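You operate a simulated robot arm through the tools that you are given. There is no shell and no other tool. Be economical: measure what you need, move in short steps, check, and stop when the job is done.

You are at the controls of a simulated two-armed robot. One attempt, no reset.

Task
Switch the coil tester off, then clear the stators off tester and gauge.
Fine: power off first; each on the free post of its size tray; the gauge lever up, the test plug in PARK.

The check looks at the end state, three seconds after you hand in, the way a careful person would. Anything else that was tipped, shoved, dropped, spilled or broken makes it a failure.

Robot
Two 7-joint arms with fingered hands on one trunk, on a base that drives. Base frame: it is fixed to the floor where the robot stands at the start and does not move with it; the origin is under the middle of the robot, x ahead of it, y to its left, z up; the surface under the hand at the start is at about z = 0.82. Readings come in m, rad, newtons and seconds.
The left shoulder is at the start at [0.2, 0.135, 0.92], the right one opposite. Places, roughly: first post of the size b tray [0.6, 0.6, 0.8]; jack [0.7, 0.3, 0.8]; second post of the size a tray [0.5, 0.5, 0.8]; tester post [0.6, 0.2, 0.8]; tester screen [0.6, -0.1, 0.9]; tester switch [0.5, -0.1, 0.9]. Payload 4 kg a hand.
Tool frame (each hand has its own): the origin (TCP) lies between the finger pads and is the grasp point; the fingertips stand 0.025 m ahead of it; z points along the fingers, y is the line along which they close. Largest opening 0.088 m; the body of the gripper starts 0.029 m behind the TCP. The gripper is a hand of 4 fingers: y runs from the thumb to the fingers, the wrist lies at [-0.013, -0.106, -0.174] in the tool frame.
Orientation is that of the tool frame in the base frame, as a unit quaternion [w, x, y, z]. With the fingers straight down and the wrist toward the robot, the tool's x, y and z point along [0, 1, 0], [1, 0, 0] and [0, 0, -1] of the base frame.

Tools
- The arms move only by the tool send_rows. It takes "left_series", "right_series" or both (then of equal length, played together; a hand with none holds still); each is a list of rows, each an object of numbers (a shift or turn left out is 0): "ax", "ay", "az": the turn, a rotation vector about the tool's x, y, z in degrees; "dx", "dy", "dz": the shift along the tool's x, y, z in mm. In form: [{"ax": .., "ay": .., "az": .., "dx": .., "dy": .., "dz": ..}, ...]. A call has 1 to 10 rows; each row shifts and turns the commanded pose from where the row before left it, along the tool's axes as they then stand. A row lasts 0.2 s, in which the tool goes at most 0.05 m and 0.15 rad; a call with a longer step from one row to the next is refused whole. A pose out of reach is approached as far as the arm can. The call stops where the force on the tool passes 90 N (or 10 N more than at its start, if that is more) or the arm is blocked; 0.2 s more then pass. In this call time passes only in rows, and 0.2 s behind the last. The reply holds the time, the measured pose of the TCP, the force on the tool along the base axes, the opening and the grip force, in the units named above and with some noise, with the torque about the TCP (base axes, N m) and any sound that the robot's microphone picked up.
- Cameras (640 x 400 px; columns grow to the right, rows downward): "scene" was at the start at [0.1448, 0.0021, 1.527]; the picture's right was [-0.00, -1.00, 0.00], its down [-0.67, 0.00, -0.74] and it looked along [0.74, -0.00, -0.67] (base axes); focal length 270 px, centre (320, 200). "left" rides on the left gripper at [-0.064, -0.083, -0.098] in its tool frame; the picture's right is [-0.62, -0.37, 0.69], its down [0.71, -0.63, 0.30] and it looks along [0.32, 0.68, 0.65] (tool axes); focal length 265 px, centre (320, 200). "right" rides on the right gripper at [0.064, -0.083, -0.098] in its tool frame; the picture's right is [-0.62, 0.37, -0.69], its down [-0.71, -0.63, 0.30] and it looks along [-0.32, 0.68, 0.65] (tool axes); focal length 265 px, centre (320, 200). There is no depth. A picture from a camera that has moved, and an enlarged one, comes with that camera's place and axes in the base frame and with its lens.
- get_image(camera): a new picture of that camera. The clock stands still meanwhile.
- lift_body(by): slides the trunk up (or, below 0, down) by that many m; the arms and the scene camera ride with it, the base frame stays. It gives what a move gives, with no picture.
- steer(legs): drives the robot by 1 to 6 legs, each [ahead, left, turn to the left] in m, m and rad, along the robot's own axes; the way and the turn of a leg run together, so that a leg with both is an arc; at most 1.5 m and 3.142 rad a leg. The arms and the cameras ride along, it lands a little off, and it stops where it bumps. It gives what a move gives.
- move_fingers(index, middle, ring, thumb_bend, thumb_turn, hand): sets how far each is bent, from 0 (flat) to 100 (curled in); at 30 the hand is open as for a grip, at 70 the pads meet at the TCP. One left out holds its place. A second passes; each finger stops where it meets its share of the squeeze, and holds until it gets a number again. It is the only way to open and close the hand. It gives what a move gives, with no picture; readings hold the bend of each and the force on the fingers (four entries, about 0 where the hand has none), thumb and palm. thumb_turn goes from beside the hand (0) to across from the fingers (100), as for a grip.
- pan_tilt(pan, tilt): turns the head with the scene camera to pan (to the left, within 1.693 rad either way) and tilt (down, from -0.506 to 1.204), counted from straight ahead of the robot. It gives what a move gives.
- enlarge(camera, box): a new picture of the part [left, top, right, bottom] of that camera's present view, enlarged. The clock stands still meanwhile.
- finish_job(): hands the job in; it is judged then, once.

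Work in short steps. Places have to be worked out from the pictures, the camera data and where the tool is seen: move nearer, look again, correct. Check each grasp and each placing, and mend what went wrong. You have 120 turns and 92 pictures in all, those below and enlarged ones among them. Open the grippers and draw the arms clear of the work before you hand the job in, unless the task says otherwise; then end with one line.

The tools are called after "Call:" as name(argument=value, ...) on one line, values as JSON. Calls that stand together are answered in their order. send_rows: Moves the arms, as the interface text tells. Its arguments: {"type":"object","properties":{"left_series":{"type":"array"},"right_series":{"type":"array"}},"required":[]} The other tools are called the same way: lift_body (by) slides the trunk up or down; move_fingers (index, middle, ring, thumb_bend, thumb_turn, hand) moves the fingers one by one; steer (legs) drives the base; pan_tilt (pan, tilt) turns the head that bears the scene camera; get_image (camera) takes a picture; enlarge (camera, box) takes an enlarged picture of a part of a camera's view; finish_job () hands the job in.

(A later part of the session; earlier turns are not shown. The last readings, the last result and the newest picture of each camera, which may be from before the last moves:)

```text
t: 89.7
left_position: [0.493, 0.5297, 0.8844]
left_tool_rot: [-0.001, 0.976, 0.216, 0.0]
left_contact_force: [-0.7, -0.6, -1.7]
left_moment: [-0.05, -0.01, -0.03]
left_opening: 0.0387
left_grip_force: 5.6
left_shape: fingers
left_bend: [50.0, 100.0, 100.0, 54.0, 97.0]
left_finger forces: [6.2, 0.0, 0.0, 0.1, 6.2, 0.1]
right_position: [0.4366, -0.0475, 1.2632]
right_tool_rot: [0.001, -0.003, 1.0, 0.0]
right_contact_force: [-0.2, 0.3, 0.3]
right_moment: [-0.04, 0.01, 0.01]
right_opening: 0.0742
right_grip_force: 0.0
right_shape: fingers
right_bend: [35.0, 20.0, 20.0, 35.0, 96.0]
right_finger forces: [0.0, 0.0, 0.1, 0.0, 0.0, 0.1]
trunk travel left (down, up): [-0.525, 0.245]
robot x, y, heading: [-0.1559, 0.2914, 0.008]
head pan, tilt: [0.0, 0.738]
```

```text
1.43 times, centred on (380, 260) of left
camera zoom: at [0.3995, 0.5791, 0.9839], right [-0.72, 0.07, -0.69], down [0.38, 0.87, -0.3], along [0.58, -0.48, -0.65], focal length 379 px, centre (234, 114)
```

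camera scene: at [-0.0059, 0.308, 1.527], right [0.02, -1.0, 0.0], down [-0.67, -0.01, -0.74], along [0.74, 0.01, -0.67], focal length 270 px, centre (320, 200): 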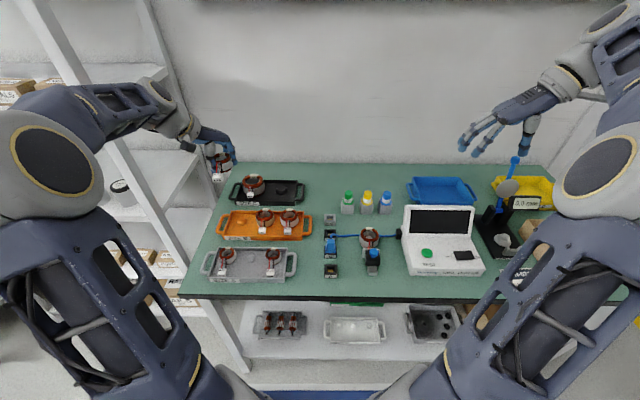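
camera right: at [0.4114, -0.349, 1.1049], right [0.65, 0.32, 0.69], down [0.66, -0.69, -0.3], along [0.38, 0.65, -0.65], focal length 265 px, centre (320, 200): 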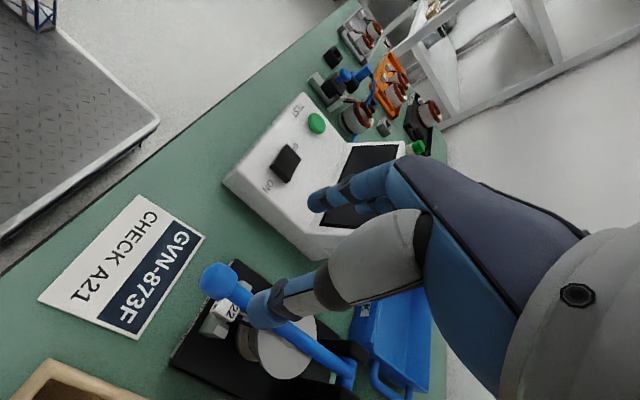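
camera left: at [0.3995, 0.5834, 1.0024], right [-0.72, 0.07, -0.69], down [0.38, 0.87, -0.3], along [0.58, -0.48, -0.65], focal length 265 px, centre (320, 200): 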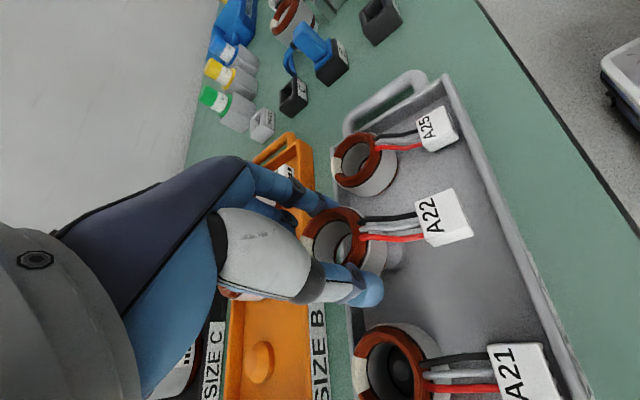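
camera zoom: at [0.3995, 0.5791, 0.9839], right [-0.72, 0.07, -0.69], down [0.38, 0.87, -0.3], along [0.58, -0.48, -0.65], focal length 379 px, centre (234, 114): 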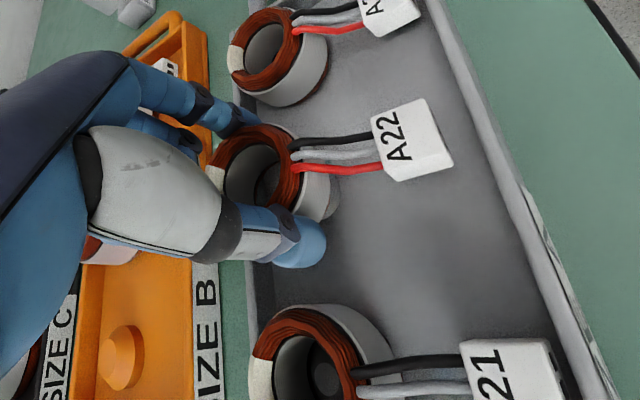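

Very close now: I trim (-1, -1.5) mm and lower onto the post slowly.

Call:
send_rows(left_series=[{"dx": -1.5, "dy": 1, "dz": 3}, {"dz": 4}, {"dz": 4}, {"dz": 3}])

```text
t: 90.7
left_position: [0.4909, 0.527, 0.8706]
left_tool_rot: [-0.001, 0.976, 0.216, 0.0]
left_contact_force: [-0.4, 0.3, -0.7]
left_moment: [-0.01, 0.03, -0.01]
left_opening: 0.0389
left_grip_force: 6.0
left_shape: fingers
left_bend: [50.0, 100.0, 100.0, 54.0, 97.0]
left_finger forces: [6.0, 0.0, 0.0, 0.0, 6.2, 0.0]
right_position: [0.4362, -0.0471, 1.2634]
right_tool_rot: [0.0, -0.003, 1.0, 0.0]
right_contact_force: [-0.7, 0.5, 0.2]
right_moment: [0.02, -0.03, 0.03]
right_opening: 0.0742
right_grip_force: 0.0
right_shape: fingers
right_bend: [35.0, 20.0, 20.0, 35.0, 96.0]
right_finger forces: [0.0, 0.0, 0.1, 0.0, 0.1, 0.1]
trunk travel left (down, up): [-0.525, 0.245]
robot x, y, heading: [-0.155, 0.2905, 0.008]
head pan, tilt: [0.0, 0.738]
```

No contact yet at 0.8706. I continue in 3 mm rows.

Call:
send_rows(left_series=[{"dz": 3}, {"dz": 3}, {"dz": 3}])

Call:
enlarge(camera="scene", box=[210, 210, 310, 290])

```text
t: 91.5
left_position: [0.492, 0.5273, 0.8625]
left_tool_rot: [0.0, 0.976, 0.216, 0.002]
left_contact_force: [-2.1, -0.1, 12.5]
left_moment: [-0.04, 0.09, -0.03]
left_opening: 0.0401
left_grip_force: 8.0
left_shape: fingers
left_bend: [50.0, 100.0, 100.0, 54.0, 97.0]
left_finger forces: [7.8, 0.1, 0.0, 0.0, 8.0, 0.1]
right_position: [0.4363, -0.0473, 1.262]
right_tool_rot: [0.001, -0.003, 1.0, 0.0]
right_contact_force: [0.0, -0.7, 0.9]
right_moment: [0.02, -0.03, -0.01]
right_opening: 0.074
right_grip_force: 0.2
right_shape: fingers
right_bend: [35.0, 20.0, 20.0, 35.0, 96.0]
right_finger forces: [0.0, 0.1, 0.1, 0.1, 0.1, 0.1]
trunk travel left (down, up): [-0.525, 0.245]
robot x, y, heading: [-0.1558, 0.295, 0.008]
head pan, tilt: [0.0, 0.738]
```

```text
5.00 times, centred on (260, 250) of scene
camera zoom: at [-0.0117, 0.2947, 1.5271], right [0.01, -1.0, 0.0], down [-0.67, 0.0, -0.74], along [0.74, 0.0, -0.67], focal length 1351 px, centre (620, -50)
```

zoom: 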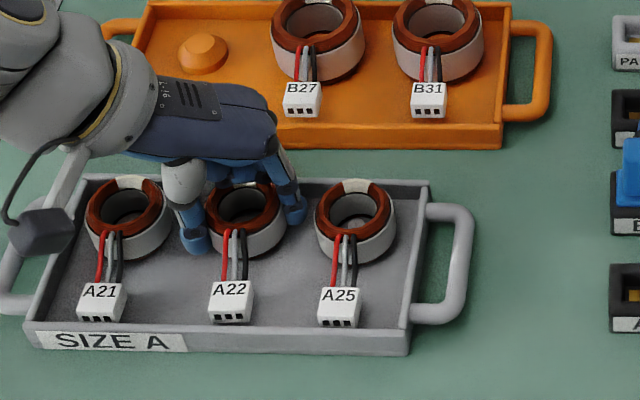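

Height and look match the neighbours (TCP 0.8625 as predicted, 12.5 N of contact). I press 2 mm further with a small shift along the reaction to make sure it is fully down.

Call:
send_rows(left_series=[{"dx": -1, "dz": 1}, {"dz": 1.5}])

```text
t: 92.1
left_position: [0.4915, 0.5274, 0.8602]
left_tool_rot: [0.0, 0.976, 0.216, 0.002]
left_contact_force: [-0.1, 1.4, 23.7]
left_moment: [-0.09, -0.08, -0.04]
left_opening: 0.0402
left_grip_force: 14.0
left_shape: fingers
left_bend: [50.0, 100.0, 100.0, 54.0, 97.0]
left_finger forces: [6.6, 10.4, 0.1, 0.0, 9.9, 0.0]
right_position: [0.4361, -0.0476, 1.2633]
right_tool_rot: [-0.001, -0.003, 1.0, 0.0]
right_contact_force: [0.0, -0.7, 0.2]
right_moment: [-0.02, -0.02, 0.0]
right_opening: 0.0739
right_grip_force: 0.0
right_shape: fingers
right_bend: [35.0, 20.0, 20.0, 35.0, 96.0]
right_finger forces: [0.1, 0.0, 0.1, 0.1, 0.0, 0.1]
trunk travel left (down, up): [-0.525, 0.245]
robot x, y, heading: [-0.1557, 0.2925, 0.006]
head pan, tilt: [0.0, 0.738]
```

The curled middle finger now also touches the stator's top, so it's being pushed down evenly. I release: index wide, thumb only a little since its gap to A21 is small.

Call:
move_fingers(hand="left", index=43, thumb_bend=51)

Call:
enlarge(camera="scene", box=[210, 210, 310, 290])

```text
t: 93.1
left_position: [0.4913, 0.5268, 0.8596]
left_tool_rot: [-0.001, 0.976, 0.216, 0.002]
left_contact_force: [3.2, -0.9, 31.4]
left_moment: [-0.33, -0.38, 0.04]
left_opening: 0.05
left_grip_force: 15.8
left_shape: fingers
left_bend: [43.0, 100.0, 100.0, 50.0, 97.0]
left_finger forces: [0.0, 29.8, 0.0, 0.0, 1.9, 0.0]
right_position: [0.4358, -0.0483, 1.2632]
right_tool_rot: [0.0, -0.004, 1.0, 0.0]
right_contact_force: [0.1, -0.9, 0.2]
right_moment: [0.02, 0.0, 0.0]
right_opening: 0.074
right_grip_force: 0.0
right_shape: fingers
right_bend: [35.0, 20.0, 20.0, 35.0, 96.0]
right_finger forces: [0.0, 0.0, 0.0, 0.1, 0.0, 0.0]
trunk travel left (down, up): [-0.525, 0.245]
robot x, y, heading: [-0.1563, 0.2933, 0.001]
head pan, tilt: [0.0, 0.738]
```

```text
5.00 times, centred on (260, 250) of scene
camera zoom: at [-0.012, 0.2945, 1.5272], right [0.01, -1.0, 0.0], down [-0.67, 0.0, -0.74], along [0.74, 0.0, -0.67], focal length 1351 px, centre (620, -50)
```

zoom: 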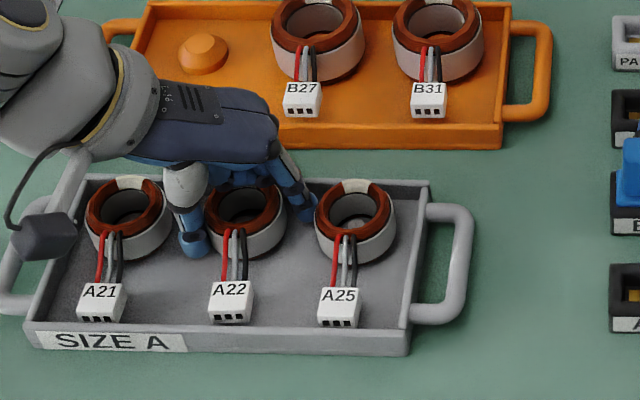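

Released; the middle finger is still pressing the top. I raise the hand straight up.

Call:
send_rows(left_series=[{"dz": -4}, {"dz": -8}, {"dz": -20}, {"dz": -40}, {"dz": -45}])

Call:
enlarge(camera="scene", box=[190, 180, 350, 290])

```text
t: 94.3
left_position: [0.4939, 0.5271, 0.9744]
left_tool_rot: [0.0, 0.976, 0.216, -0.001]
left_contact_force: [-0.4, 0.5, 0.2]
left_moment: [-0.02, 0.0, -0.02]
left_opening: 0.0486
left_grip_force: 0.1
left_shape: fingers
left_bend: [43.0, 100.0, 100.0, 51.0, 98.0]
left_finger forces: [0.1, 0.0, 0.0, 0.0, 0.0, 0.0]
right_position: [0.4364, -0.0467, 1.2622]
right_tool_rot: [0.0, -0.004, 1.0, 0.0]
right_contact_force: [0.2, 0.5, -0.4]
right_moment: [0.02, 0.03, 0.01]
right_opening: 0.0742
right_grip_force: 0.2
right_shape: fingers
right_bend: [35.0, 20.0, 20.0, 35.0, 96.0]
right_finger forces: [0.0, 0.0, 0.0, 0.0, 0.0, 0.0]
trunk travel left (down, up): [-0.525, 0.245]
robot x, y, heading: [-0.1574, 0.2902, 0.009]
head pan, tilt: [0.0, 0.738]
```

```text
3.64 times, centred on (270, 235) of scene
camera zoom: at [-0.0111, 0.295, 1.5269], right [0.01, -1.0, 0.0], down [-0.67, 0.0, -0.74], along [0.74, 0.0, -0.67], focal length 983 px, centre (502, 73)
```

zoom: 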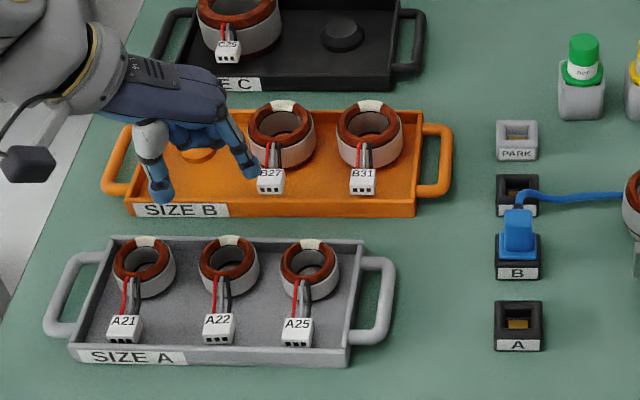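

A22 sits level with its neighbours on the middle post. Next is the tester: I raise the hand, open it, and drive right so the left camera can look at B23, its clip and the plug.

Call:
send_rows(left_series=[{"dz": -45}, {"dz": -45}, {"az": -8.5}, {"az": -8.5}, {"az": -8.5}, {"az": -8.5}])

Call:
move_fingers(hand="left", index=32, middle=32, ring=32, thumb_bend=32)

Call:
steer(legs=[[-0.03, -0.32, 0]])

Call:
get_image(camera="left")

Call:
enlarge(camera="scene", box=[205, 190, 305, 270])

```text
t: 95.7
left_position: [0.4936, 0.5279, 1.0658]
left_tool_rot: [-0.001, 0.87, 0.493, 0.001]
left_contact_force: [-0.1, 0.0, 0.0]
left_moment: [-0.03, 0.01, 0.01]
left_opening: 0.0485
left_grip_force: 0.0
left_shape: fingers
left_bend: [43.0, 100.0, 100.0, 51.0, 98.0]
left_finger forces: [0.1, 0.0, 0.0, 0.0, 0.0, 0.0]
right_position: [0.4367, -0.0463, 1.2629]
right_tool_rot: [0.001, -0.003, 1.0, 0.001]
right_contact_force: [-0.6, -0.9, -0.8]
right_moment: [0.01, 0.0, -0.03]
right_opening: 0.0739
right_grip_force: 0.1
right_shape: fingers
right_bend: [35.0, 20.0, 20.0, 35.0, 96.0]
right_finger forces: [0.0, 0.0, 0.0, 0.1, 0.1, 0.1]
trunk travel left (down, up): [-0.525, 0.245]
robot x, y, heading: [-0.155, 0.2915, 0.004]
head pan, tilt: [0.0, 0.738]
```

```text
t: 96.7
left_position: [0.4914, 0.5269, 1.0657]
left_tool_rot: [-0.001, 0.87, 0.492, 0.0]
left_contact_force: [-0.1, 0.4, 0.4]
left_moment: [-0.01, 0.0, 0.01]
left_opening: 0.0803
left_grip_force: 0.1
left_shape: fingers
left_bend: [32.0, 32.0, 32.0, 32.0, 98.0]
left_finger forces: [0.0, 0.0, 0.0, 0.0, 0.0, 0.0]
right_position: [0.436, -0.0473, 1.2637]
right_tool_rot: [0.0, -0.003, 1.0, 0.0]
right_contact_force: [-0.8, -0.2, -0.1]
right_moment: [0.0, 0.0, 0.0]
right_opening: 0.074
right_grip_force: 0.1
right_shape: fingers
right_bend: [35.0, 20.0, 20.0, 35.0, 96.0]
right_finger forces: [0.0, 0.0, 0.0, 0.0, 0.1, 0.1]
trunk travel left (down, up): [-0.525, 0.245]
robot x, y, heading: [-0.1547, 0.2926, 0.005]
head pan, tilt: [0.0, 0.738]
```

```text
t: 98.9
left_position: [0.4646, 0.1974, 1.0657]
left_tool_rot: [0.0, 0.87, 0.492, 0.001]
left_contact_force: [-0.2, 0.3, 0.4]
left_moment: [0.0, 0.0, 0.01]
left_opening: 0.08
left_grip_force: 0.1
left_shape: fingers
left_bend: [32.0, 32.0, 32.0, 32.0, 98.0]
left_finger forces: [0.0, 0.1, 0.0, 0.1, 0.0, 0.0]
right_position: [0.408, -0.3782, 1.2627]
right_tool_rot: [0.0, -0.003, 1.0, 0.0]
right_contact_force: [0.4, 0.0, -0.4]
right_moment: [0.0, 0.01, 0.01]
right_opening: 0.074
right_grip_force: 0.1
right_shape: fingers
right_bend: [35.0, 20.0, 20.0, 35.0, 96.0]
right_finger forces: [0.0, 0.0, 0.1, 0.0, 0.0, 0.0]
trunk travel left (down, up): [-0.525, 0.245]
robot x, y, heading: [-0.1874, -0.0359, 0.002]
head pan, tilt: [0.0, 0.738]
```

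```text
15 pictures are left
camera left: at [0.3598, 0.1849, 1.1649], right [-0.64, -0.34, -0.69], down [-0.17, 0.94, -0.3], along [0.75, -0.07, -0.65], focal length 265 px, centre (320, 200)
```

left: 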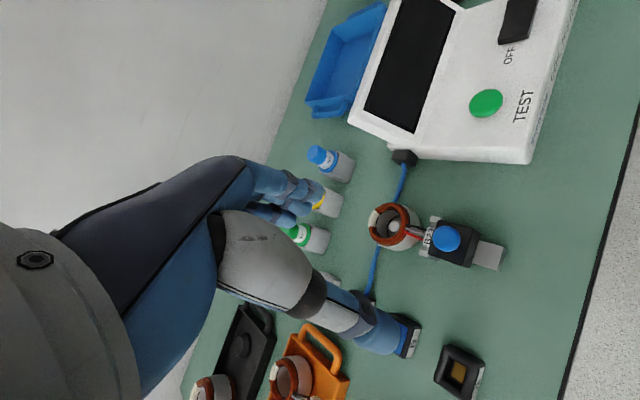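

```text
5.00 times, centred on (255, 230) of scene
camera zoom: at [-0.0393, -0.0351, 1.527], right [0.01, -1.0, 0.0], down [-0.67, 0.0, -0.74], along [0.74, 0.0, -0.67], focal length 1351 px, centre (645, 50)
```

zoom: 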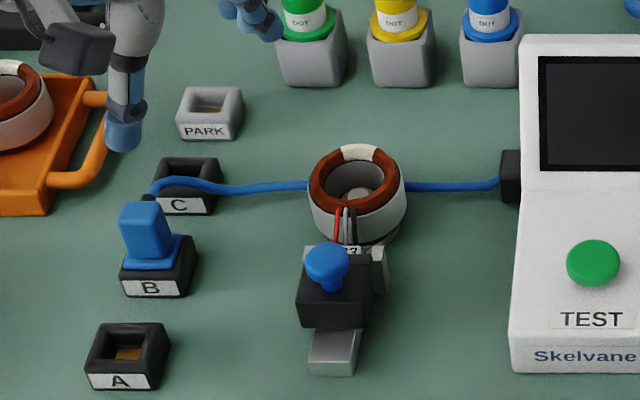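

The clip is a black carriage with a blue knob on a rail; it covers B23's connector and slides toward the robot. The knob is at about (0.478, 0.158, 0.88) and B23 at about (0.558, 0.158). I bring the left hand over the knob to pull the carriage back.

Call:
send_rows(left_series=[{"dx": -13, "dy": 16, "dz": 25}, {"dx": -14, "dy": 16, "dz": 30}, {"dz": 40}, {"dz": 40}])

Call:
enlarge(camera="scene", box=[205, 190, 305, 270])

Call:
get_image(camera="left")

```text
t: 99.9
left_position: [0.4771, 0.1556, 0.9274]
left_tool_rot: [-0.001, 0.87, 0.492, 0.001]
left_contact_force: [-0.2, 1.1, 0.3]
left_moment: [0.01, 0.02, 0.01]
left_opening: 0.0803
left_grip_force: 0.1
left_shape: fingers
left_bend: [32.0, 32.0, 32.0, 32.0, 98.0]
left_finger forces: [0.0, 0.0, 0.1, 0.1, 0.1, 0.0]
right_position: [0.4079, -0.3777, 1.2629]
right_tool_rot: [-0.001, -0.003, 1.0, 0.0]
right_contact_force: [-0.4, -0.1, -0.9]
right_moment: [-0.02, -0.03, -0.01]
right_opening: 0.0739
right_grip_force: 0.1
right_shape: fingers
right_bend: [35.0, 20.0, 20.0, 35.0, 96.0]
right_finger forces: [0.1, 0.0, 0.0, 0.0, 0.0, 0.1]
trunk travel left (down, up): [-0.525, 0.245]
robot x, y, heading: [-0.1786, -0.034, 0.004]
head pan, tilt: [0.0, 0.738]
```

```text
5.00 times, centred on (255, 230) of scene
camera zoom: at [-0.0396, -0.0352, 1.5271], right [0.0, -1.0, 0.0], down [-0.67, 0.0, -0.74], along [0.74, 0.0, -0.67], focal length 1351 px, centre (645, 50)
```

zoom: 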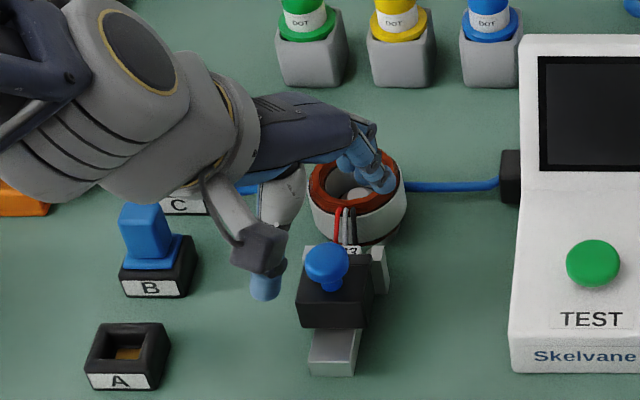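

```text
12 pictures are left
camera left: at [0.3738, 0.1436, 1.0274], right [-0.63, -0.34, -0.69], down [-0.17, 0.94, -0.3], along [0.75, -0.07, -0.65], focal length 265 px, centre (320, 200)
```

left: 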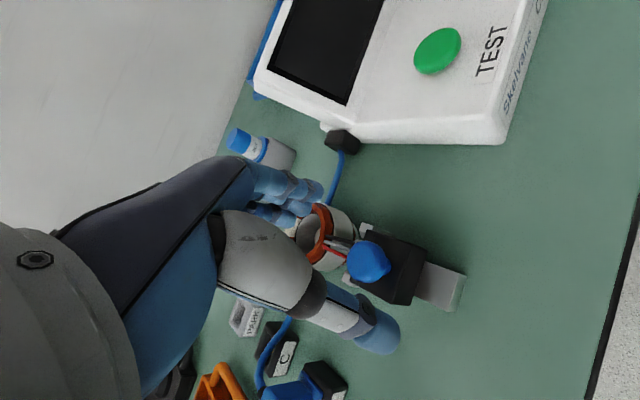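

The knob is right under the TCP. The wide-open fingers would land on the stator, so I narrow to index+middle+thumb at about 45 mm with the ring finger curled, then descend around the knob.

Call:
move_fingers(hand="left", index=47, middle=47, ring=100, thumb_bend=44)

Call:
send_rows(left_series=[{"dz": 12}, {"dz": 10}, {"dz": 6}, {"dz": 5}])

Call:
move_fingers(hand="left", index=66, middle=66, thumb_bend=66)

```text
t: 100.9
left_position: [0.478, 0.1557, 0.929]
left_tool_rot: [0.0, 0.871, 0.492, 0.001]
left_contact_force: [0.4, 1.0, -0.8]
left_moment: [-0.04, 0.01, 0.01]
left_opening: 0.0521
left_grip_force: 0.0
left_shape: fingers
left_bend: [47.0, 47.0, 100.0, 44.0, 98.0]
left_finger forces: [0.1, 0.0, 0.0, 0.0, 0.1, 0.0]
right_position: [0.4081, -0.3773, 1.2626]
right_tool_rot: [0.0, -0.003, 1.0, 0.0]
right_contact_force: [0.4, 0.2, -0.2]
right_moment: [0.0, -0.01, 0.0]
right_opening: 0.0739
right_grip_force: 0.1
right_shape: fingers
right_bend: [35.0, 20.0, 20.0, 35.0, 96.0]
right_finger forces: [0.1, 0.0, 0.0, 0.1, 0.1, 0.0]
trunk travel left (down, up): [-0.525, 0.245]
robot x, y, heading: [-0.1849, -0.0386, 0.003]
head pan, tilt: [0.0, 0.738]
```

```text
t: 101.9
left_position: [0.4772, 0.1569, 0.8963]
left_tool_rot: [-0.001, 0.871, 0.491, 0.001]
left_contact_force: [-0.5, 0.4, -0.9]
left_moment: [-0.02, 0.01, -0.03]
left_opening: 0.0521
left_grip_force: 0.0
left_shape: fingers
left_bend: [47.0, 47.0, 100.0, 44.0, 98.0]
left_finger forces: [0.0, 0.0, 0.0, 0.0, 0.1, 0.0]
right_position: [0.4085, -0.3768, 1.2636]
right_tool_rot: [-0.001, -0.003, 1.0, 0.0]
right_contact_force: [-0.3, 0.4, -0.6]
right_moment: [-0.01, 0.02, 0.0]
right_opening: 0.0742
right_grip_force: 0.0
right_shape: fingers
right_bend: [35.0, 20.0, 20.0, 35.0, 96.0]
right_finger forces: [0.1, 0.1, 0.0, 0.0, 0.0, 0.0]
trunk travel left (down, up): [-0.525, 0.245]
robot x, y, heading: [-0.1853, -0.0402, 0.004]
head pan, tilt: [0.0, 0.738]
```

```text
t: 102.9
left_position: [0.4766, 0.1567, 0.8978]
left_tool_rot: [0.0, 0.871, 0.492, 0.001]
left_contact_force: [0.4, 0.6, -1.9]
left_moment: [0.03, 0.03, 0.03]
left_opening: 0.0162
left_grip_force: 3.5
left_shape: fingers
left_bend: [63.0, 64.0, 100.0, 61.0, 97.0]
left_finger forces: [2.1, 1.2, 0.0, 0.0, 3.5, 0.0]
right_position: [0.4077, -0.3781, 1.2624]
right_tool_rot: [0.0, -0.003, 1.0, 0.0]
right_contact_force: [0.0, 0.3, 0.4]
right_moment: [-0.02, 0.02, 0.01]
right_opening: 0.0738
right_grip_force: 0.1
right_shape: fingers
right_bend: [35.0, 20.0, 20.0, 35.0, 96.0]
right_finger forces: [0.0, 0.0, 0.1, 0.0, 0.0, 0.1]
trunk travel left (down, up): [-0.525, 0.245]
robot x, y, heading: [-0.1841, -0.04, 0.005]
head pan, tilt: [0.0, 0.738]
```

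The knob is gripped from both sides. I squeeze a bit more and pull toward the robot along the rail.

Call:
move_fingers(hand="left", index=72, middle=72, thumb_bend=72)

Call:
send_rows(left_series=[{"dx": -4, "dy": -7}, {"dx": -4, "dy": -7}, {"dx": -4, "dy": -7}, {"dx": -4, "dy": -7}])

Call:
enlarge(camera="scene", box=[205, 190, 305, 270])

```text
t: 103.9
left_position: [0.4769, 0.1572, 0.8967]
left_tool_rot: [0.0, 0.871, 0.492, 0.0]
left_contact_force: [1.7, -1.9, -8.0]
left_moment: [0.01, 0.0, -0.02]
left_opening: 0.0147
left_grip_force: 10.5
left_shape: fingers
left_bend: [62.0, 66.0, 100.0, 62.0, 97.0]
left_finger forces: [6.9, 5.5, 0.0, 0.0, 8.4, 0.0]
right_position: [0.4089, -0.3767, 1.2619]
right_tool_rot: [0.0, -0.003, 1.0, 0.0]
right_contact_force: [-0.5, -0.5, -0.7]
right_moment: [0.0, 0.0, 0.02]
right_opening: 0.074
right_grip_force: 0.1
right_shape: fingers
right_bend: [35.0, 20.0, 20.0, 35.0, 96.0]
right_finger forces: [0.0, 0.0, 0.1, 0.0, 0.1, 0.1]
trunk travel left (down, up): [-0.525, 0.245]
robot x, y, heading: [-0.1817, -0.0396, 0.005]
head pan, tilt: [0.0, 0.738]
```

```text
t: 104.9
left_position: [0.4492, 0.1582, 0.8999]
left_tool_rot: [0.001, 0.87, 0.492, 0.004]
left_contact_force: [17.6, -1.0, -11.7]
left_moment: [0.03, -0.24, 0.08]
left_opening: 0.0149
left_grip_force: 13.0
left_shape: fingers
left_bend: [56.0, 61.0, 100.0, 67.0, 97.0]
left_finger forces: [10.9, 11.2, 0.0, 0.0, 3.4, 0.1]
right_position: [0.4092, -0.3772, 1.2628]
right_tool_rot: [0.0, -0.002, 1.0, 0.0]
right_contact_force: [0.4, -0.2, 0.7]
right_moment: [-0.01, -0.01, 0.02]
right_opening: 0.0738
right_grip_force: 0.1
right_shape: fingers
right_bend: [35.0, 20.0, 20.0, 35.0, 96.0]
right_finger forces: [0.0, 0.1, 0.0, 0.1, 0.0, 0.0]
trunk travel left (down, up): [-0.525, 0.245]
robot x, y, heading: [-0.1839, -0.0378, 0.007]
head pan, tilt: [0.0, 0.738]
```

```text
5.00 times, centred on (255, 230) of scene
camera zoom: at [-0.0383, -0.0351, 1.5269], right [0.0, -1.0, 0.0], down [-0.67, 0.0, -0.74], along [0.74, 0.0, -0.67], focal length 1351 px, centre (645, 50)
```

zoom: 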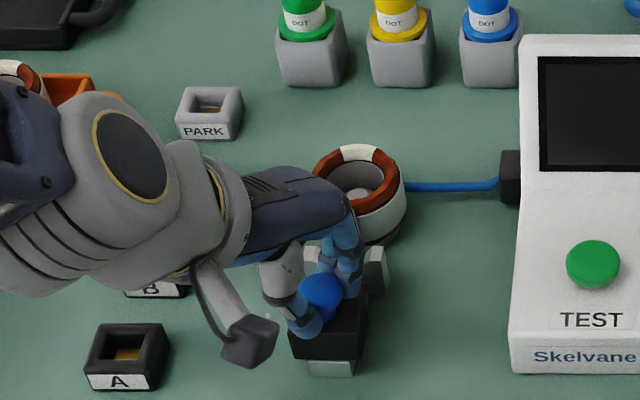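

The carriage moved back roughly 20 mm, with 17.6 N now on it. I pull 6 mm more to find whether that is the stop.

Call:
send_rows(left_series=[{"dx": -1.5, "dy": -2.6}, {"dx": -1.5, "dy": -2.6}])

```text
t: 105.5
left_position: [0.4428, 0.1586, 0.899]
left_tool_rot: [0.0, 0.87, 0.493, 0.003]
left_contact_force: [26.4, -1.8, -1.5]
left_moment: [0.02, -0.56, 0.16]
left_opening: 0.0107
left_grip_force: 13.0
left_shape: fingers
left_bend: [54.0, 57.0, 100.0, 71.0, 97.0]
left_finger forces: [10.1, 16.2, 0.0, 0.1, 0.7, 0.1]
right_position: [0.4081, -0.378, 1.2622]
right_tool_rot: [0.0, -0.003, 1.0, -0.001]
right_contact_force: [-0.3, 0.3, -0.1]
right_moment: [-0.04, 0.03, 0.01]
right_opening: 0.0741
right_grip_force: 0.1
right_shape: fingers
right_bend: [35.0, 20.0, 20.0, 35.0, 96.0]
right_finger forces: [0.0, 0.0, 0.0, 0.1, 0.0, 0.0]
trunk travel left (down, up): [-0.525, 0.245]
robot x, y, heading: [-0.1812, -0.0376, 0.004]
head pan, tilt: [0.0, 0.738]
```

The fingers yield while the carriage doesn't, so it is at its stop. I ease forward, open, rise clear, and check that the carriage stays back.

Call:
send_rows(left_series=[{"dx": 3, "dy": 5}])

Call:
move_fingers(hand="left", index=44, middle=44, thumb_bend=40)

Call:
send_rows(left_series=[{"dz": -15}, {"dz": -25}, {"dz": -30}])

Call:
get_image(camera="left")

```text
t: 105.9
left_position: [0.4453, 0.1578, 0.8986]
left_tool_rot: [0.0, 0.871, 0.492, 0.0]
left_contact_force: [16.6, -4.4, 2.8]
left_moment: [-0.05, -0.36, 0.04]
left_opening: 0.0097
left_grip_force: 11.5
left_shape: fingers
left_bend: [56.0, 59.0, 100.0, 71.0, 97.0]
left_finger forces: [8.7, 11.8, 0.0, 0.0, 2.8, 0.0]
right_position: [0.4085, -0.3778, 1.263]
right_tool_rot: [0.0, -0.004, 1.0, 0.0]
right_contact_force: [0.1, 0.4, 0.4]
right_moment: [-0.01, 0.01, 0.02]
right_opening: 0.0738
right_grip_force: 0.2
right_shape: fingers
right_bend: [35.0, 20.0, 20.0, 35.0, 96.0]
right_finger forces: [0.0, 0.1, 0.1, 0.0, 0.0, 0.1]
trunk travel left (down, up): [-0.525, 0.245]
robot x, y, heading: [-0.188, -0.0385, 0.008]
head pan, tilt: [0.0, 0.738]
```

```text
t: 106.9
left_position: [0.4452, 0.1578, 0.8971]
left_tool_rot: [-0.001, 0.871, 0.491, 0.0]
left_contact_force: [-0.2, 0.0, 1.0]
left_moment: [0.0, 0.05, -0.01]
left_opening: 0.0587
left_grip_force: 0.1
left_shape: fingers
left_bend: [44.0, 44.0, 100.0, 40.0, 97.0]
left_finger forces: [0.1, 0.1, 0.1, 0.0, 0.0, 0.1]
right_position: [0.4069, -0.3778, 1.2635]
right_tool_rot: [0.0, -0.003, 1.0, 0.0]
right_contact_force: [0.6, -0.6, 0.4]
right_moment: [0.0, 0.0, -0.01]
right_opening: 0.0741
right_grip_force: 0.0
right_shape: fingers
right_bend: [35.0, 20.0, 20.0, 35.0, 96.0]
right_finger forces: [0.1, 0.0, 0.0, 0.0, 0.0, 0.0]
trunk travel left (down, up): [-0.525, 0.245]
robot x, y, heading: [-0.1864, -0.0373, 0.001]
head pan, tilt: [0.0, 0.738]
```

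```text
t: 107.7
left_position: [0.4445, 0.1571, 0.9682]
left_tool_rot: [-0.001, 0.871, 0.492, 0.001]
left_contact_force: [0.3, -0.5, -0.2]
left_moment: [-0.01, -0.01, 0.0]
left_opening: 0.0588
left_grip_force: 0.1
left_shape: fingers
left_bend: [44.0, 44.0, 100.0, 40.0, 97.0]
left_finger forces: [0.0, 0.0, 0.0, 0.0, 0.1, 0.0]
right_position: [0.4072, -0.3775, 1.2627]
right_tool_rot: [0.0, -0.002, 1.0, -0.001]
right_contact_force: [0.2, -0.4, -0.2]
right_moment: [0.0, 0.02, 0.02]
right_opening: 0.0742
right_grip_force: 0.1
right_shape: fingers
right_bend: [35.0, 20.0, 20.0, 35.0, 96.0]
right_finger forces: [0.0, 0.0, 0.0, 0.0, 0.0, 0.1]
trunk travel left (down, up): [-0.525, 0.245]
robot x, y, heading: [-0.1853, -0.0364, 0.01]
head pan, tilt: [0.0, 0.738]
```

```text
10 pictures are left
camera left: at [0.3396, 0.1461, 1.0673], right [-0.64, -0.34, -0.69], down [-0.17, 0.94, -0.3], along [0.75, -0.07, -0.65], focal length 265 px, centre (320, 200)
```

left: 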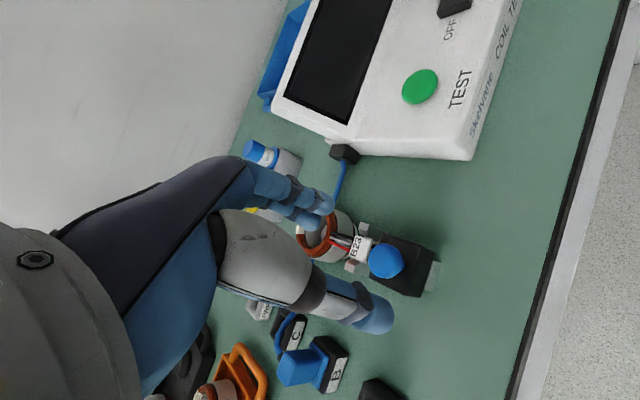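

The carriage stays back and B23's connector is free. B23 is at about (0.557, 0.158), diameter about 64 mm. I use the same tip grip (index+thumb, yaw about 62°): turn, curl middle and ring, open, and move above it.

Call:
move_fingers(hand="left", index=32, middle=100, ring=100, thumb_bend=32)

Call:
send_rows(left_series=[{"az": 7.8, "dz": -10}, {"az": 7.8}, {"az": 7.8}, {"az": 7.8}, {"dx": 35, "dy": 17}, {"dx": 35, "dy": 17}, {"dx": 36, "dy": 18}, {"dz": 40}])

Call:
get_image(camera="left")

```text
t: 108.7
left_position: [0.4434, 0.1573, 0.9684]
left_tool_rot: [0.0, 0.871, 0.492, 0.001]
left_contact_force: [0.3, 0.3, -0.4]
left_moment: [-0.02, -0.02, 0.02]
left_opening: 0.0799
left_grip_force: 0.0
left_shape: fingers
left_bend: [32.0, 100.0, 100.0, 32.0, 97.0]
left_finger forces: [0.0, 0.0, 0.0, 0.0, 0.0, 0.0]
right_position: [0.4088, -0.3782, 1.2626]
right_tool_rot: [0.0, -0.003, 1.0, 0.0]
right_contact_force: [-0.8, -1.3, -0.7]
right_moment: [-0.01, 0.01, -0.02]
right_opening: 0.074
right_grip_force: 0.1
right_shape: fingers
right_bend: [35.0, 20.0, 20.0, 35.0, 96.0]
right_finger forces: [0.1, 0.1, 0.0, 0.0, 0.0, 0.0]
trunk travel left (down, up): [-0.525, 0.245]
robot x, y, heading: [-0.1858, -0.0389, 0.002]
head pan, tilt: [0.0, 0.738]
```

```text
t: 110.5
left_position: [0.5612, 0.1607, 0.9365]
left_tool_rot: [-0.002, 0.971, 0.24, 0.001]
left_contact_force: [0.1, 0.2, 0.5]
left_moment: [0.02, 0.01, 0.0]
left_opening: 0.0803
left_grip_force: 0.1
left_shape: fingers
left_bend: [32.0, 100.0, 100.0, 32.0, 97.0]
left_finger forces: [0.0, 0.0, 0.1, 0.0, 0.0, 0.1]
right_position: [0.4078, -0.3773, 1.2624]
right_tool_rot: [0.0, -0.002, 1.0, 0.0]
right_contact_force: [-0.2, -0.5, 0.1]
right_moment: [0.02, 0.0, -0.01]
right_opening: 0.0741
right_grip_force: 0.0
right_shape: fingers
right_bend: [35.0, 20.0, 20.0, 35.0, 96.0]
right_finger forces: [0.0, 0.1, 0.0, 0.0, 0.1, 0.0]
trunk travel left (down, up): [-0.525, 0.245]
robot x, y, heading: [-0.1834, -0.0369, 0.002]
head pan, tilt: [0.0, 0.738]
```

```text
9 pictures are left
camera left: at [0.4667, 0.2051, 1.0367], right [-0.72, 0.04, -0.69], down [0.34, 0.89, -0.3], along [0.61, -0.45, -0.65], focal length 265 px, centre (320, 200)
```

left: 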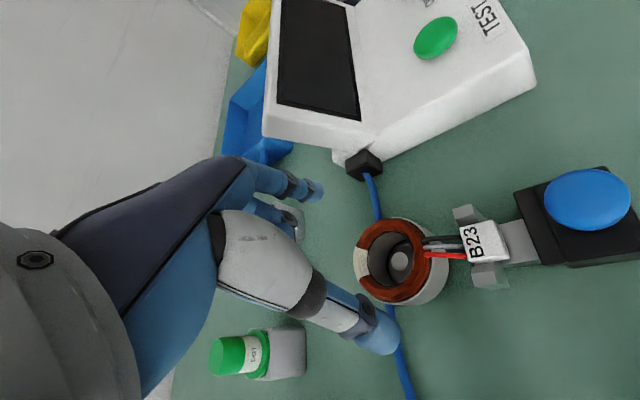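

A clear view: a trim of (+1.5, -2.5) mm in tool axes centres the pinch line on B23. I descend slowly and watch for the curled finger touching the top.

Call:
send_rows(left_series=[{"dx": 1.5, "dy": -2.5, "dz": 15}, {"dz": 15}, {"dz": 8}, {"dz": 5}, {"dz": 4}, {"dz": 3}])

```text
t: 111.9
left_position: [0.5644, 0.1633, 0.8881]
left_tool_rot: [-0.001, 0.971, 0.239, 0.001]
left_contact_force: [0.9, 0.7, 0.0]
left_moment: [-0.04, 0.02, -0.03]
left_opening: 0.08
left_grip_force: 0.1
left_shape: fingers
left_bend: [32.0, 100.0, 100.0, 32.0, 97.0]
left_finger forces: [0.0, 0.0, 0.0, 0.1, 0.0, 0.0]
right_position: [0.4075, -0.3772, 1.2627]
right_tool_rot: [0.001, -0.002, 1.0, 0.0]
right_contact_force: [0.2, -0.1, -0.1]
right_moment: [-0.03, -0.02, -0.02]
right_opening: 0.0741
right_grip_force: 0.0
right_shape: fingers
right_bend: [35.0, 20.0, 20.0, 35.0, 96.0]
right_finger forces: [0.1, 0.0, 0.1, 0.1, 0.0, 0.0]
trunk travel left (down, up): [-0.525, 0.245]
robot x, y, heading: [-0.1825, -0.0385, 0.004]
head pan, tilt: [0.0, 0.738]
```

No contact yet. I go on in 3 mm rows.

Call:
send_rows(left_series=[{"dz": 3}, {"dz": 3}, {"dz": 3}])

```text
t: 112.7
left_position: [0.5629, 0.1644, 0.8777]
left_tool_rot: [-0.002, 0.971, 0.24, 0.001]
left_contact_force: [-0.1, 1.0, 0.4]
left_moment: [0.02, 0.0, 0.01]
left_opening: 0.0805
left_grip_force: 0.0
left_shape: fingers
left_bend: [32.0, 100.0, 100.0, 32.0, 97.0]
left_finger forces: [0.0, 0.0, 0.0, 0.0, 0.0, 0.0]
right_position: [0.4068, -0.3771, 1.2621]
right_tool_rot: [0.0, -0.003, 1.0, 0.0]
right_contact_force: [0.0, -0.7, -0.1]
right_moment: [0.02, 0.0, 0.0]
right_opening: 0.0743
right_grip_force: 0.1
right_shape: fingers
right_bend: [35.0, 20.0, 20.0, 35.0, 96.0]
right_finger forces: [0.0, 0.1, 0.0, 0.1, 0.0, 0.1]
trunk travel left (down, up): [-0.525, 0.245]
robot x, y, heading: [-0.1868, -0.0377, 0.006]
head pan, tilt: [0.0, 0.738]
```

Tips at about 0.853, so roughly 15 mm of engagement. I close index and thumb.

Call:
move_fingers(hand="left", index=58, thumb_bend=60)

Call:
enlarge(camera="left", box=[240, 150, 480, 330])

```text
t: 113.7
left_position: [0.564, 0.1649, 0.8796]
left_tool_rot: [-0.001, 0.971, 0.24, 0.001]
left_contact_force: [2.1, -2.9, 0.2]
left_moment: [-0.03, -0.03, 0.0]
left_opening: 0.0544
left_grip_force: 9.6
left_shape: fingers
left_bend: [41.0, 100.0, 100.0, 50.0, 97.0]
left_finger forces: [10.6, 0.0, 0.0, 0.0, 8.0, 0.0]
right_position: [0.4085, -0.3772, 1.262]
right_tool_rot: [0.0, -0.002, 1.0, -0.001]
right_contact_force: [0.0, -0.1, 0.0]
right_moment: [0.0, 0.01, -0.02]
right_opening: 0.0739
right_grip_force: 0.1
right_shape: fingers
right_bend: [35.0, 20.0, 20.0, 35.0, 96.0]
right_finger forces: [0.0, 0.1, 0.0, 0.0, 0.0, 0.0]
trunk travel left (down, up): [-0.525, 0.245]
robot x, y, heading: [-0.1859, -0.0395, 0.004]
head pan, tilt: [0.0, 0.738]
```

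```text
2.22 times, centred on (360, 240) of left
camera zoom: at [0.4678, 0.2088, 0.978], right [-0.72, 0.04, -0.69], down [0.34, 0.89, -0.3], along [0.61, -0.45, -0.65], focal length 590 px, centre (231, 111)
```

zoom: 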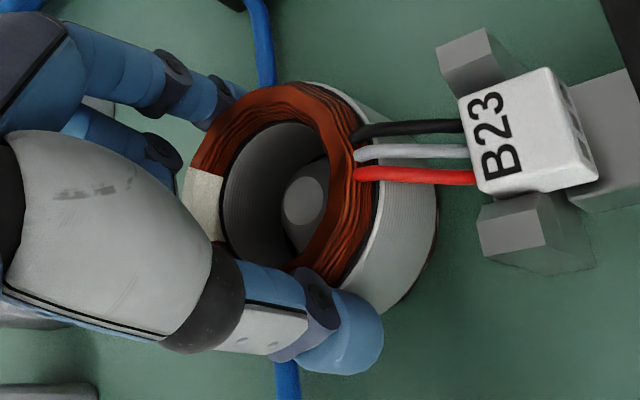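

B23 is gripped (about 9 N), its centre offset by about (-10, +2.5) mm in the tool. I lift it off, raise, and drive left toward the B tray.

Call:
send_rows(left_series=[{"dz": -6}, {"dz": -12}, {"dz": -25}, {"dz": -40}, {"dz": -45}, {"dz": -40}])

Call:
steer(legs=[[0.02, 0.36, 0]])

Call:
get_image(camera="left")

```text
t: 115.1
left_position: [0.565, 0.1643, 1.047]
left_tool_rot: [0.0, 0.971, 0.24, 0.0]
left_contact_force: [0.5, 0.5, -3.5]
left_moment: [0.05, -0.04, -0.02]
left_opening: 0.0543
left_grip_force: 9.5
left_shape: fingers
left_bend: [41.0, 100.0, 100.0, 50.0, 97.0]
left_finger forces: [9.2, 0.0, 0.0, 0.1, 9.2, 0.1]
right_position: [0.4092, -0.3778, 1.2633]
right_tool_rot: [0.001, -0.003, 1.0, 0.001]
right_contact_force: [0.0, 0.4, -0.2]
right_moment: [-0.01, 0.01, 0.0]
right_opening: 0.074
right_grip_force: 0.1
right_shape: fingers
right_bend: [35.0, 20.0, 20.0, 35.0, 96.0]
right_finger forces: [0.0, 0.0, 0.0, 0.0, 0.0, 0.1]
trunk travel left (down, up): [-0.525, 0.245]
robot x, y, heading: [-0.1812, -0.0382, 0.006]
head pan, tilt: [0.0, 0.738]
```

```text
t: 117.5
left_position: [0.5864, 0.5186, 1.0479]
left_tool_rot: [-0.001, 0.972, 0.235, 0.001]
left_contact_force: [0.2, 0.3, -3.9]
left_moment: [0.02, -0.05, -0.01]
left_opening: 0.0545
left_grip_force: 8.6
left_shape: fingers
left_bend: [41.0, 100.0, 100.0, 50.0, 97.0]
left_finger forces: [9.2, 0.0, 0.0, 0.1, 9.2, 0.0]
right_position: [0.4235, -0.0204, 1.2627]
right_tool_rot: [0.0, 0.001, 1.0, 0.0]
right_contact_force: [-0.2, -0.8, -0.5]
right_moment: [0.0, 0.02, 0.03]
right_opening: 0.0741
right_grip_force: 0.1
right_shape: fingers
right_bend: [35.0, 20.0, 20.0, 35.0, 96.0]
right_finger forces: [0.0, 0.0, 0.0, 0.1, 0.0, 0.0]
trunk travel left (down, up): [-0.525, 0.245]
robot x, y, heading: [-0.1659, 0.3222, -0.007]
head pan, tilt: [0.0, 0.738]
```

```text
7 pictures are left
camera left: at [0.4912, 0.5646, 1.1465], right [-0.72, 0.05, -0.69], down [0.35, 0.89, -0.3], along [0.6, -0.46, -0.65], focal length 265 px, centre (320, 200)
```

left: 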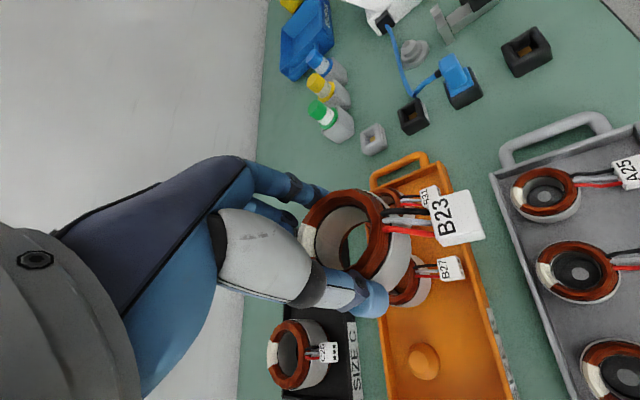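

A22's post shows inside its hole, so it is seated. B's free post is at about (0.633, 0.590), so my target TCP is (0.640, 0.5955). I move over it and descend to about 0.905.

Call:
send_rows(left_series=[{"dx": 28, "dy": -15}, {"dx": 28, "dy": -15}, {"dx": 27, "dy": -14}, {"dz": 45}, {"dz": 45}, {"dz": 45}, {"dz": 8}])

Call:
enlarge(camera="scene", box=[210, 170, 310, 250])

```text
t: 119.0
left_position: [0.6399, 0.5965, 0.9039]
left_tool_rot: [-0.002, 0.972, 0.236, 0.0]
left_contact_force: [-0.5, 0.0, -3.5]
left_moment: [0.02, -0.04, 0.05]
left_opening: 0.0545
left_grip_force: 9.2
left_shape: fingers
left_bend: [41.0, 100.0, 100.0, 50.0, 97.0]
left_finger forces: [9.1, 0.0, 0.1, 0.0, 9.2, 0.0]
right_position: [0.4239, -0.0198, 1.2627]
right_tool_rot: [0.0, 0.002, 1.0, 0.0]
right_contact_force: [0.0, 0.3, 0.1]
right_moment: [0.04, 0.01, 0.0]
right_opening: 0.074
right_grip_force: 0.1
right_shape: fingers
right_bend: [35.0, 20.0, 20.0, 35.0, 96.0]
right_finger forces: [0.1, 0.1, 0.0, 0.0, 0.1, 0.0]
trunk travel left (down, up): [-0.525, 0.245]
robot x, y, heading: [-0.1645, 0.3238, -0.004]
head pan, tilt: [0.0, 0.738]
```

```text
5.00 times, centred on (260, 210) of scene
camera zoom: at [-0.0202, 0.326, 1.527], right [0.0, -1.0, 0.0], down [-0.67, 0.0, -0.74], along [0.74, 0.0, -0.67], focal length 1351 px, centre (620, 150)
```

zoom: 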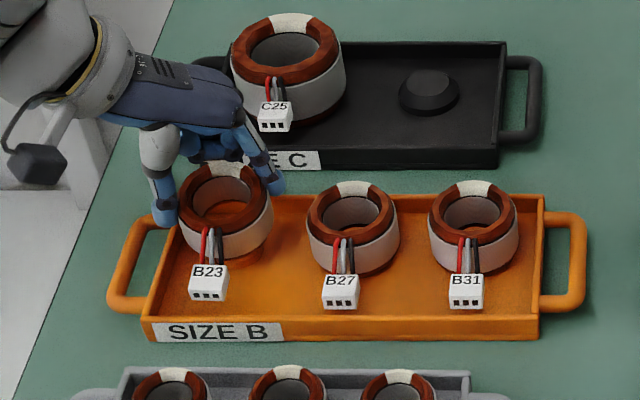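

The neighbours' spacing predicts exactly this picture for a stator about 20 mm above its seat, so B23 is aligned. I lower it gently.

Call:
send_rows(left_series=[{"dz": 5}, {"dz": 4}, {"dz": 3}, {"dz": 3}])

```text
t: 120.0
left_position: [0.6393, 0.5965, 0.8898]
left_tool_rot: [-0.002, 0.972, 0.234, 0.0]
left_contact_force: [-0.2, 0.0, -2.6]
left_moment: [0.01, -0.05, 0.01]
left_opening: 0.0546
left_grip_force: 9.5
left_shape: fingers
left_bend: [41.0, 100.0, 100.0, 50.0, 97.0]
left_finger forces: [9.2, 0.0, 0.0, 0.0, 9.1, 0.0]
right_position: [0.4243, -0.0225, 1.2624]
right_tool_rot: [0.0, 0.002, 1.0, 0.0]
right_contact_force: [0.7, 0.9, -0.7]
right_moment: [0.0, -0.03, -0.05]
right_opening: 0.0738
right_grip_force: 0.1
right_shape: fingers
right_bend: [35.0, 20.0, 20.0, 35.0, 96.0]
right_finger forces: [0.1, 0.0, 0.1, 0.0, 0.1, 0.0]
trunk travel left (down, up): [-0.525, 0.245]
robot x, y, heading: [-0.1625, 0.321, 0.003]
head pan, tilt: [0.0, 0.738]
```

No contact at 0.890. Continuing in 2–3 mm rows.

Call:
send_rows(left_series=[{"dz": 3}, {"dz": 2}, {"dz": 2}])

```text
t: 120.8
left_position: [0.6392, 0.5942, 0.8821]
left_tool_rot: [-0.001, 0.972, 0.235, 0.001]
left_contact_force: [1.3, 0.9, -1.8]
left_moment: [0.03, -0.02, 0.03]
left_opening: 0.0545
left_grip_force: 8.4
left_shape: fingers
left_bend: [41.0, 100.0, 100.0, 50.0, 98.0]
left_finger forces: [9.2, 0.0, 0.0, 0.1, 9.1, 0.0]
right_position: [0.4241, -0.0204, 1.263]
right_tool_rot: [0.0, 0.002, 1.0, -0.001]
right_contact_force: [-0.4, -0.3, 0.8]
right_moment: [0.03, -0.01, -0.05]
right_opening: 0.0739
right_grip_force: 0.0
right_shape: fingers
right_bend: [35.0, 20.0, 20.0, 35.0, 96.0]
right_finger forces: [0.0, 0.0, 0.1, 0.0, 0.0, 0.1]
trunk travel left (down, up): [-0.525, 0.245]
robot x, y, heading: [-0.1646, 0.3254, -0.002]
head pan, tilt: [0.0, 0.738]
```

Still free. I go on down.

Call:
send_rows(left_series=[{"dz": 2}, {"dz": 2}, {"dz": 2}, {"dz": 2}])

```text
t: 121.8
left_position: [0.6402, 0.5952, 0.876]
left_tool_rot: [-0.001, 0.972, 0.235, 0.002]
left_contact_force: [6.6, 0.0, 11.7]
left_moment: [-0.15, -0.1, 0.03]
left_opening: 0.0546
left_grip_force: 9.3
left_shape: fingers
left_bend: [40.0, 100.0, 100.0, 51.0, 99.0]
left_finger forces: [10.4, 0.0, 0.0, 0.0, 7.8, 0.0]
right_position: [0.4229, -0.0212, 1.2631]
right_tool_rot: [0.0, 0.003, 1.0, 0.0]
right_contact_force: [0.3, 0.1, 1.3]
right_moment: [-0.02, -0.01, -0.02]
right_opening: 0.0739
right_grip_force: 0.0
right_shape: fingers
right_bend: [35.0, 20.0, 20.0, 35.0, 96.0]
right_finger forces: [0.0, 0.0, 0.0, 0.1, 0.0, 0.1]
trunk travel left (down, up): [-0.525, 0.245]
robot x, y, heading: [-0.1632, 0.3246, -0.004]
head pan, tilt: [0.0, 0.738]
```

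Contact at 0.876 with a +x side reaction, meaning the rim is on the post's chamfer. I shift 2.5 mm in +x and press slightly.

Call:
send_rows(left_series=[{"dx": 2.2, "dy": 1.1}, {"dz": 2}, {"dz": 2}])

```text
t: 122.7
left_position: [0.6403, 0.5975, 0.8717]
left_tool_rot: [0.0, 0.972, 0.235, 0.001]
left_contact_force: [2.3, -1.4, 22.0]
left_moment: [-0.35, -0.04, 0.02]
left_opening: 0.0548
left_grip_force: 11.3
left_shape: fingers
left_bend: [39.0, 100.0, 100.0, 51.0, 98.0]
left_finger forces: [14.8, 0.0, 0.0, 0.0, 8.6, 0.0]
right_position: [0.4232, -0.0206, 1.2624]
right_tool_rot: [0.0, 0.002, 1.0, -0.001]
right_contact_force: [-0.9, 0.5, 0.1]
right_moment: [-0.01, 0.0, 0.0]
right_opening: 0.0741
right_grip_force: 0.0
right_shape: fingers
right_bend: [35.0, 20.0, 20.0, 35.0, 96.0]
right_finger forces: [0.1, 0.0, 0.0, 0.0, 0.0, 0.1]
trunk travel left (down, up): [-0.525, 0.245]
robot x, y, heading: [-0.1667, 0.3237, -0.01]
head pan, tilt: [0.0, 0.738]
```

I check the state with one zoomed scene picture.

Call:
enlarge(camera="scene", box=[220, 180, 300, 240])

```text
6.67 times, centred on (260, 210) of scene
camera zoom: at [-0.0209, 0.3257, 1.5272], right [0.0, -1.0, 0.0], down [-0.67, 0.0, -0.74], along [0.74, 0.0, -0.67], focal length 1802 px, centre (720, 133)
```

zoom: 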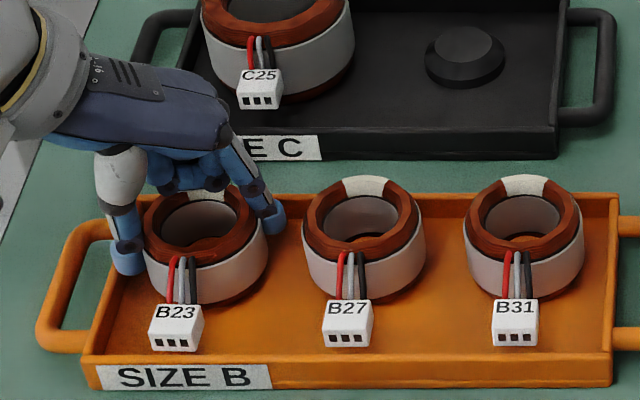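

B23 is centred in y but sits about 3–4 mm too near the robot. I lift 5 mm, move +3.5 mm in x, and lower again.

Call:
send_rows(left_series=[{"dz": -5}, {"dx": 3.1, "dy": 1.6}, {"dz": 3}, {"dz": 2}, {"dz": 2}])

```text
t: 123.8
left_position: [0.6445, 0.5964, 0.8702]
left_tool_rot: [0.0, 0.972, 0.234, 0.002]
left_contact_force: [-3.5, -0.6, 19.7]
left_moment: [-0.07, 0.15, -0.06]
left_opening: 0.0551
left_grip_force: 11.9
left_shape: fingers
left_bend: [40.0, 100.0, 100.0, 50.0, 97.0]
left_finger forces: [11.6, 0.0, 0.0, 0.0, 11.9, 0.1]
right_position: [0.4237, -0.0211, 1.2637]
right_tool_rot: [0.0, 0.001, 1.0, -0.001]
right_contact_force: [1.0, -0.1, 1.1]
right_moment: [0.02, 0.02, -0.02]
right_opening: 0.074
right_grip_force: 0.1
right_shape: fingers
right_bend: [35.0, 20.0, 20.0, 35.0, 96.0]
right_finger forces: [0.1, 0.0, 0.0, 0.0, 0.0, 0.0]
trunk travel left (down, up): [-0.525, 0.245]
robot x, y, heading: [-0.1672, 0.3252, -0.001]
head pan, tilt: [0.0, 0.738]
```

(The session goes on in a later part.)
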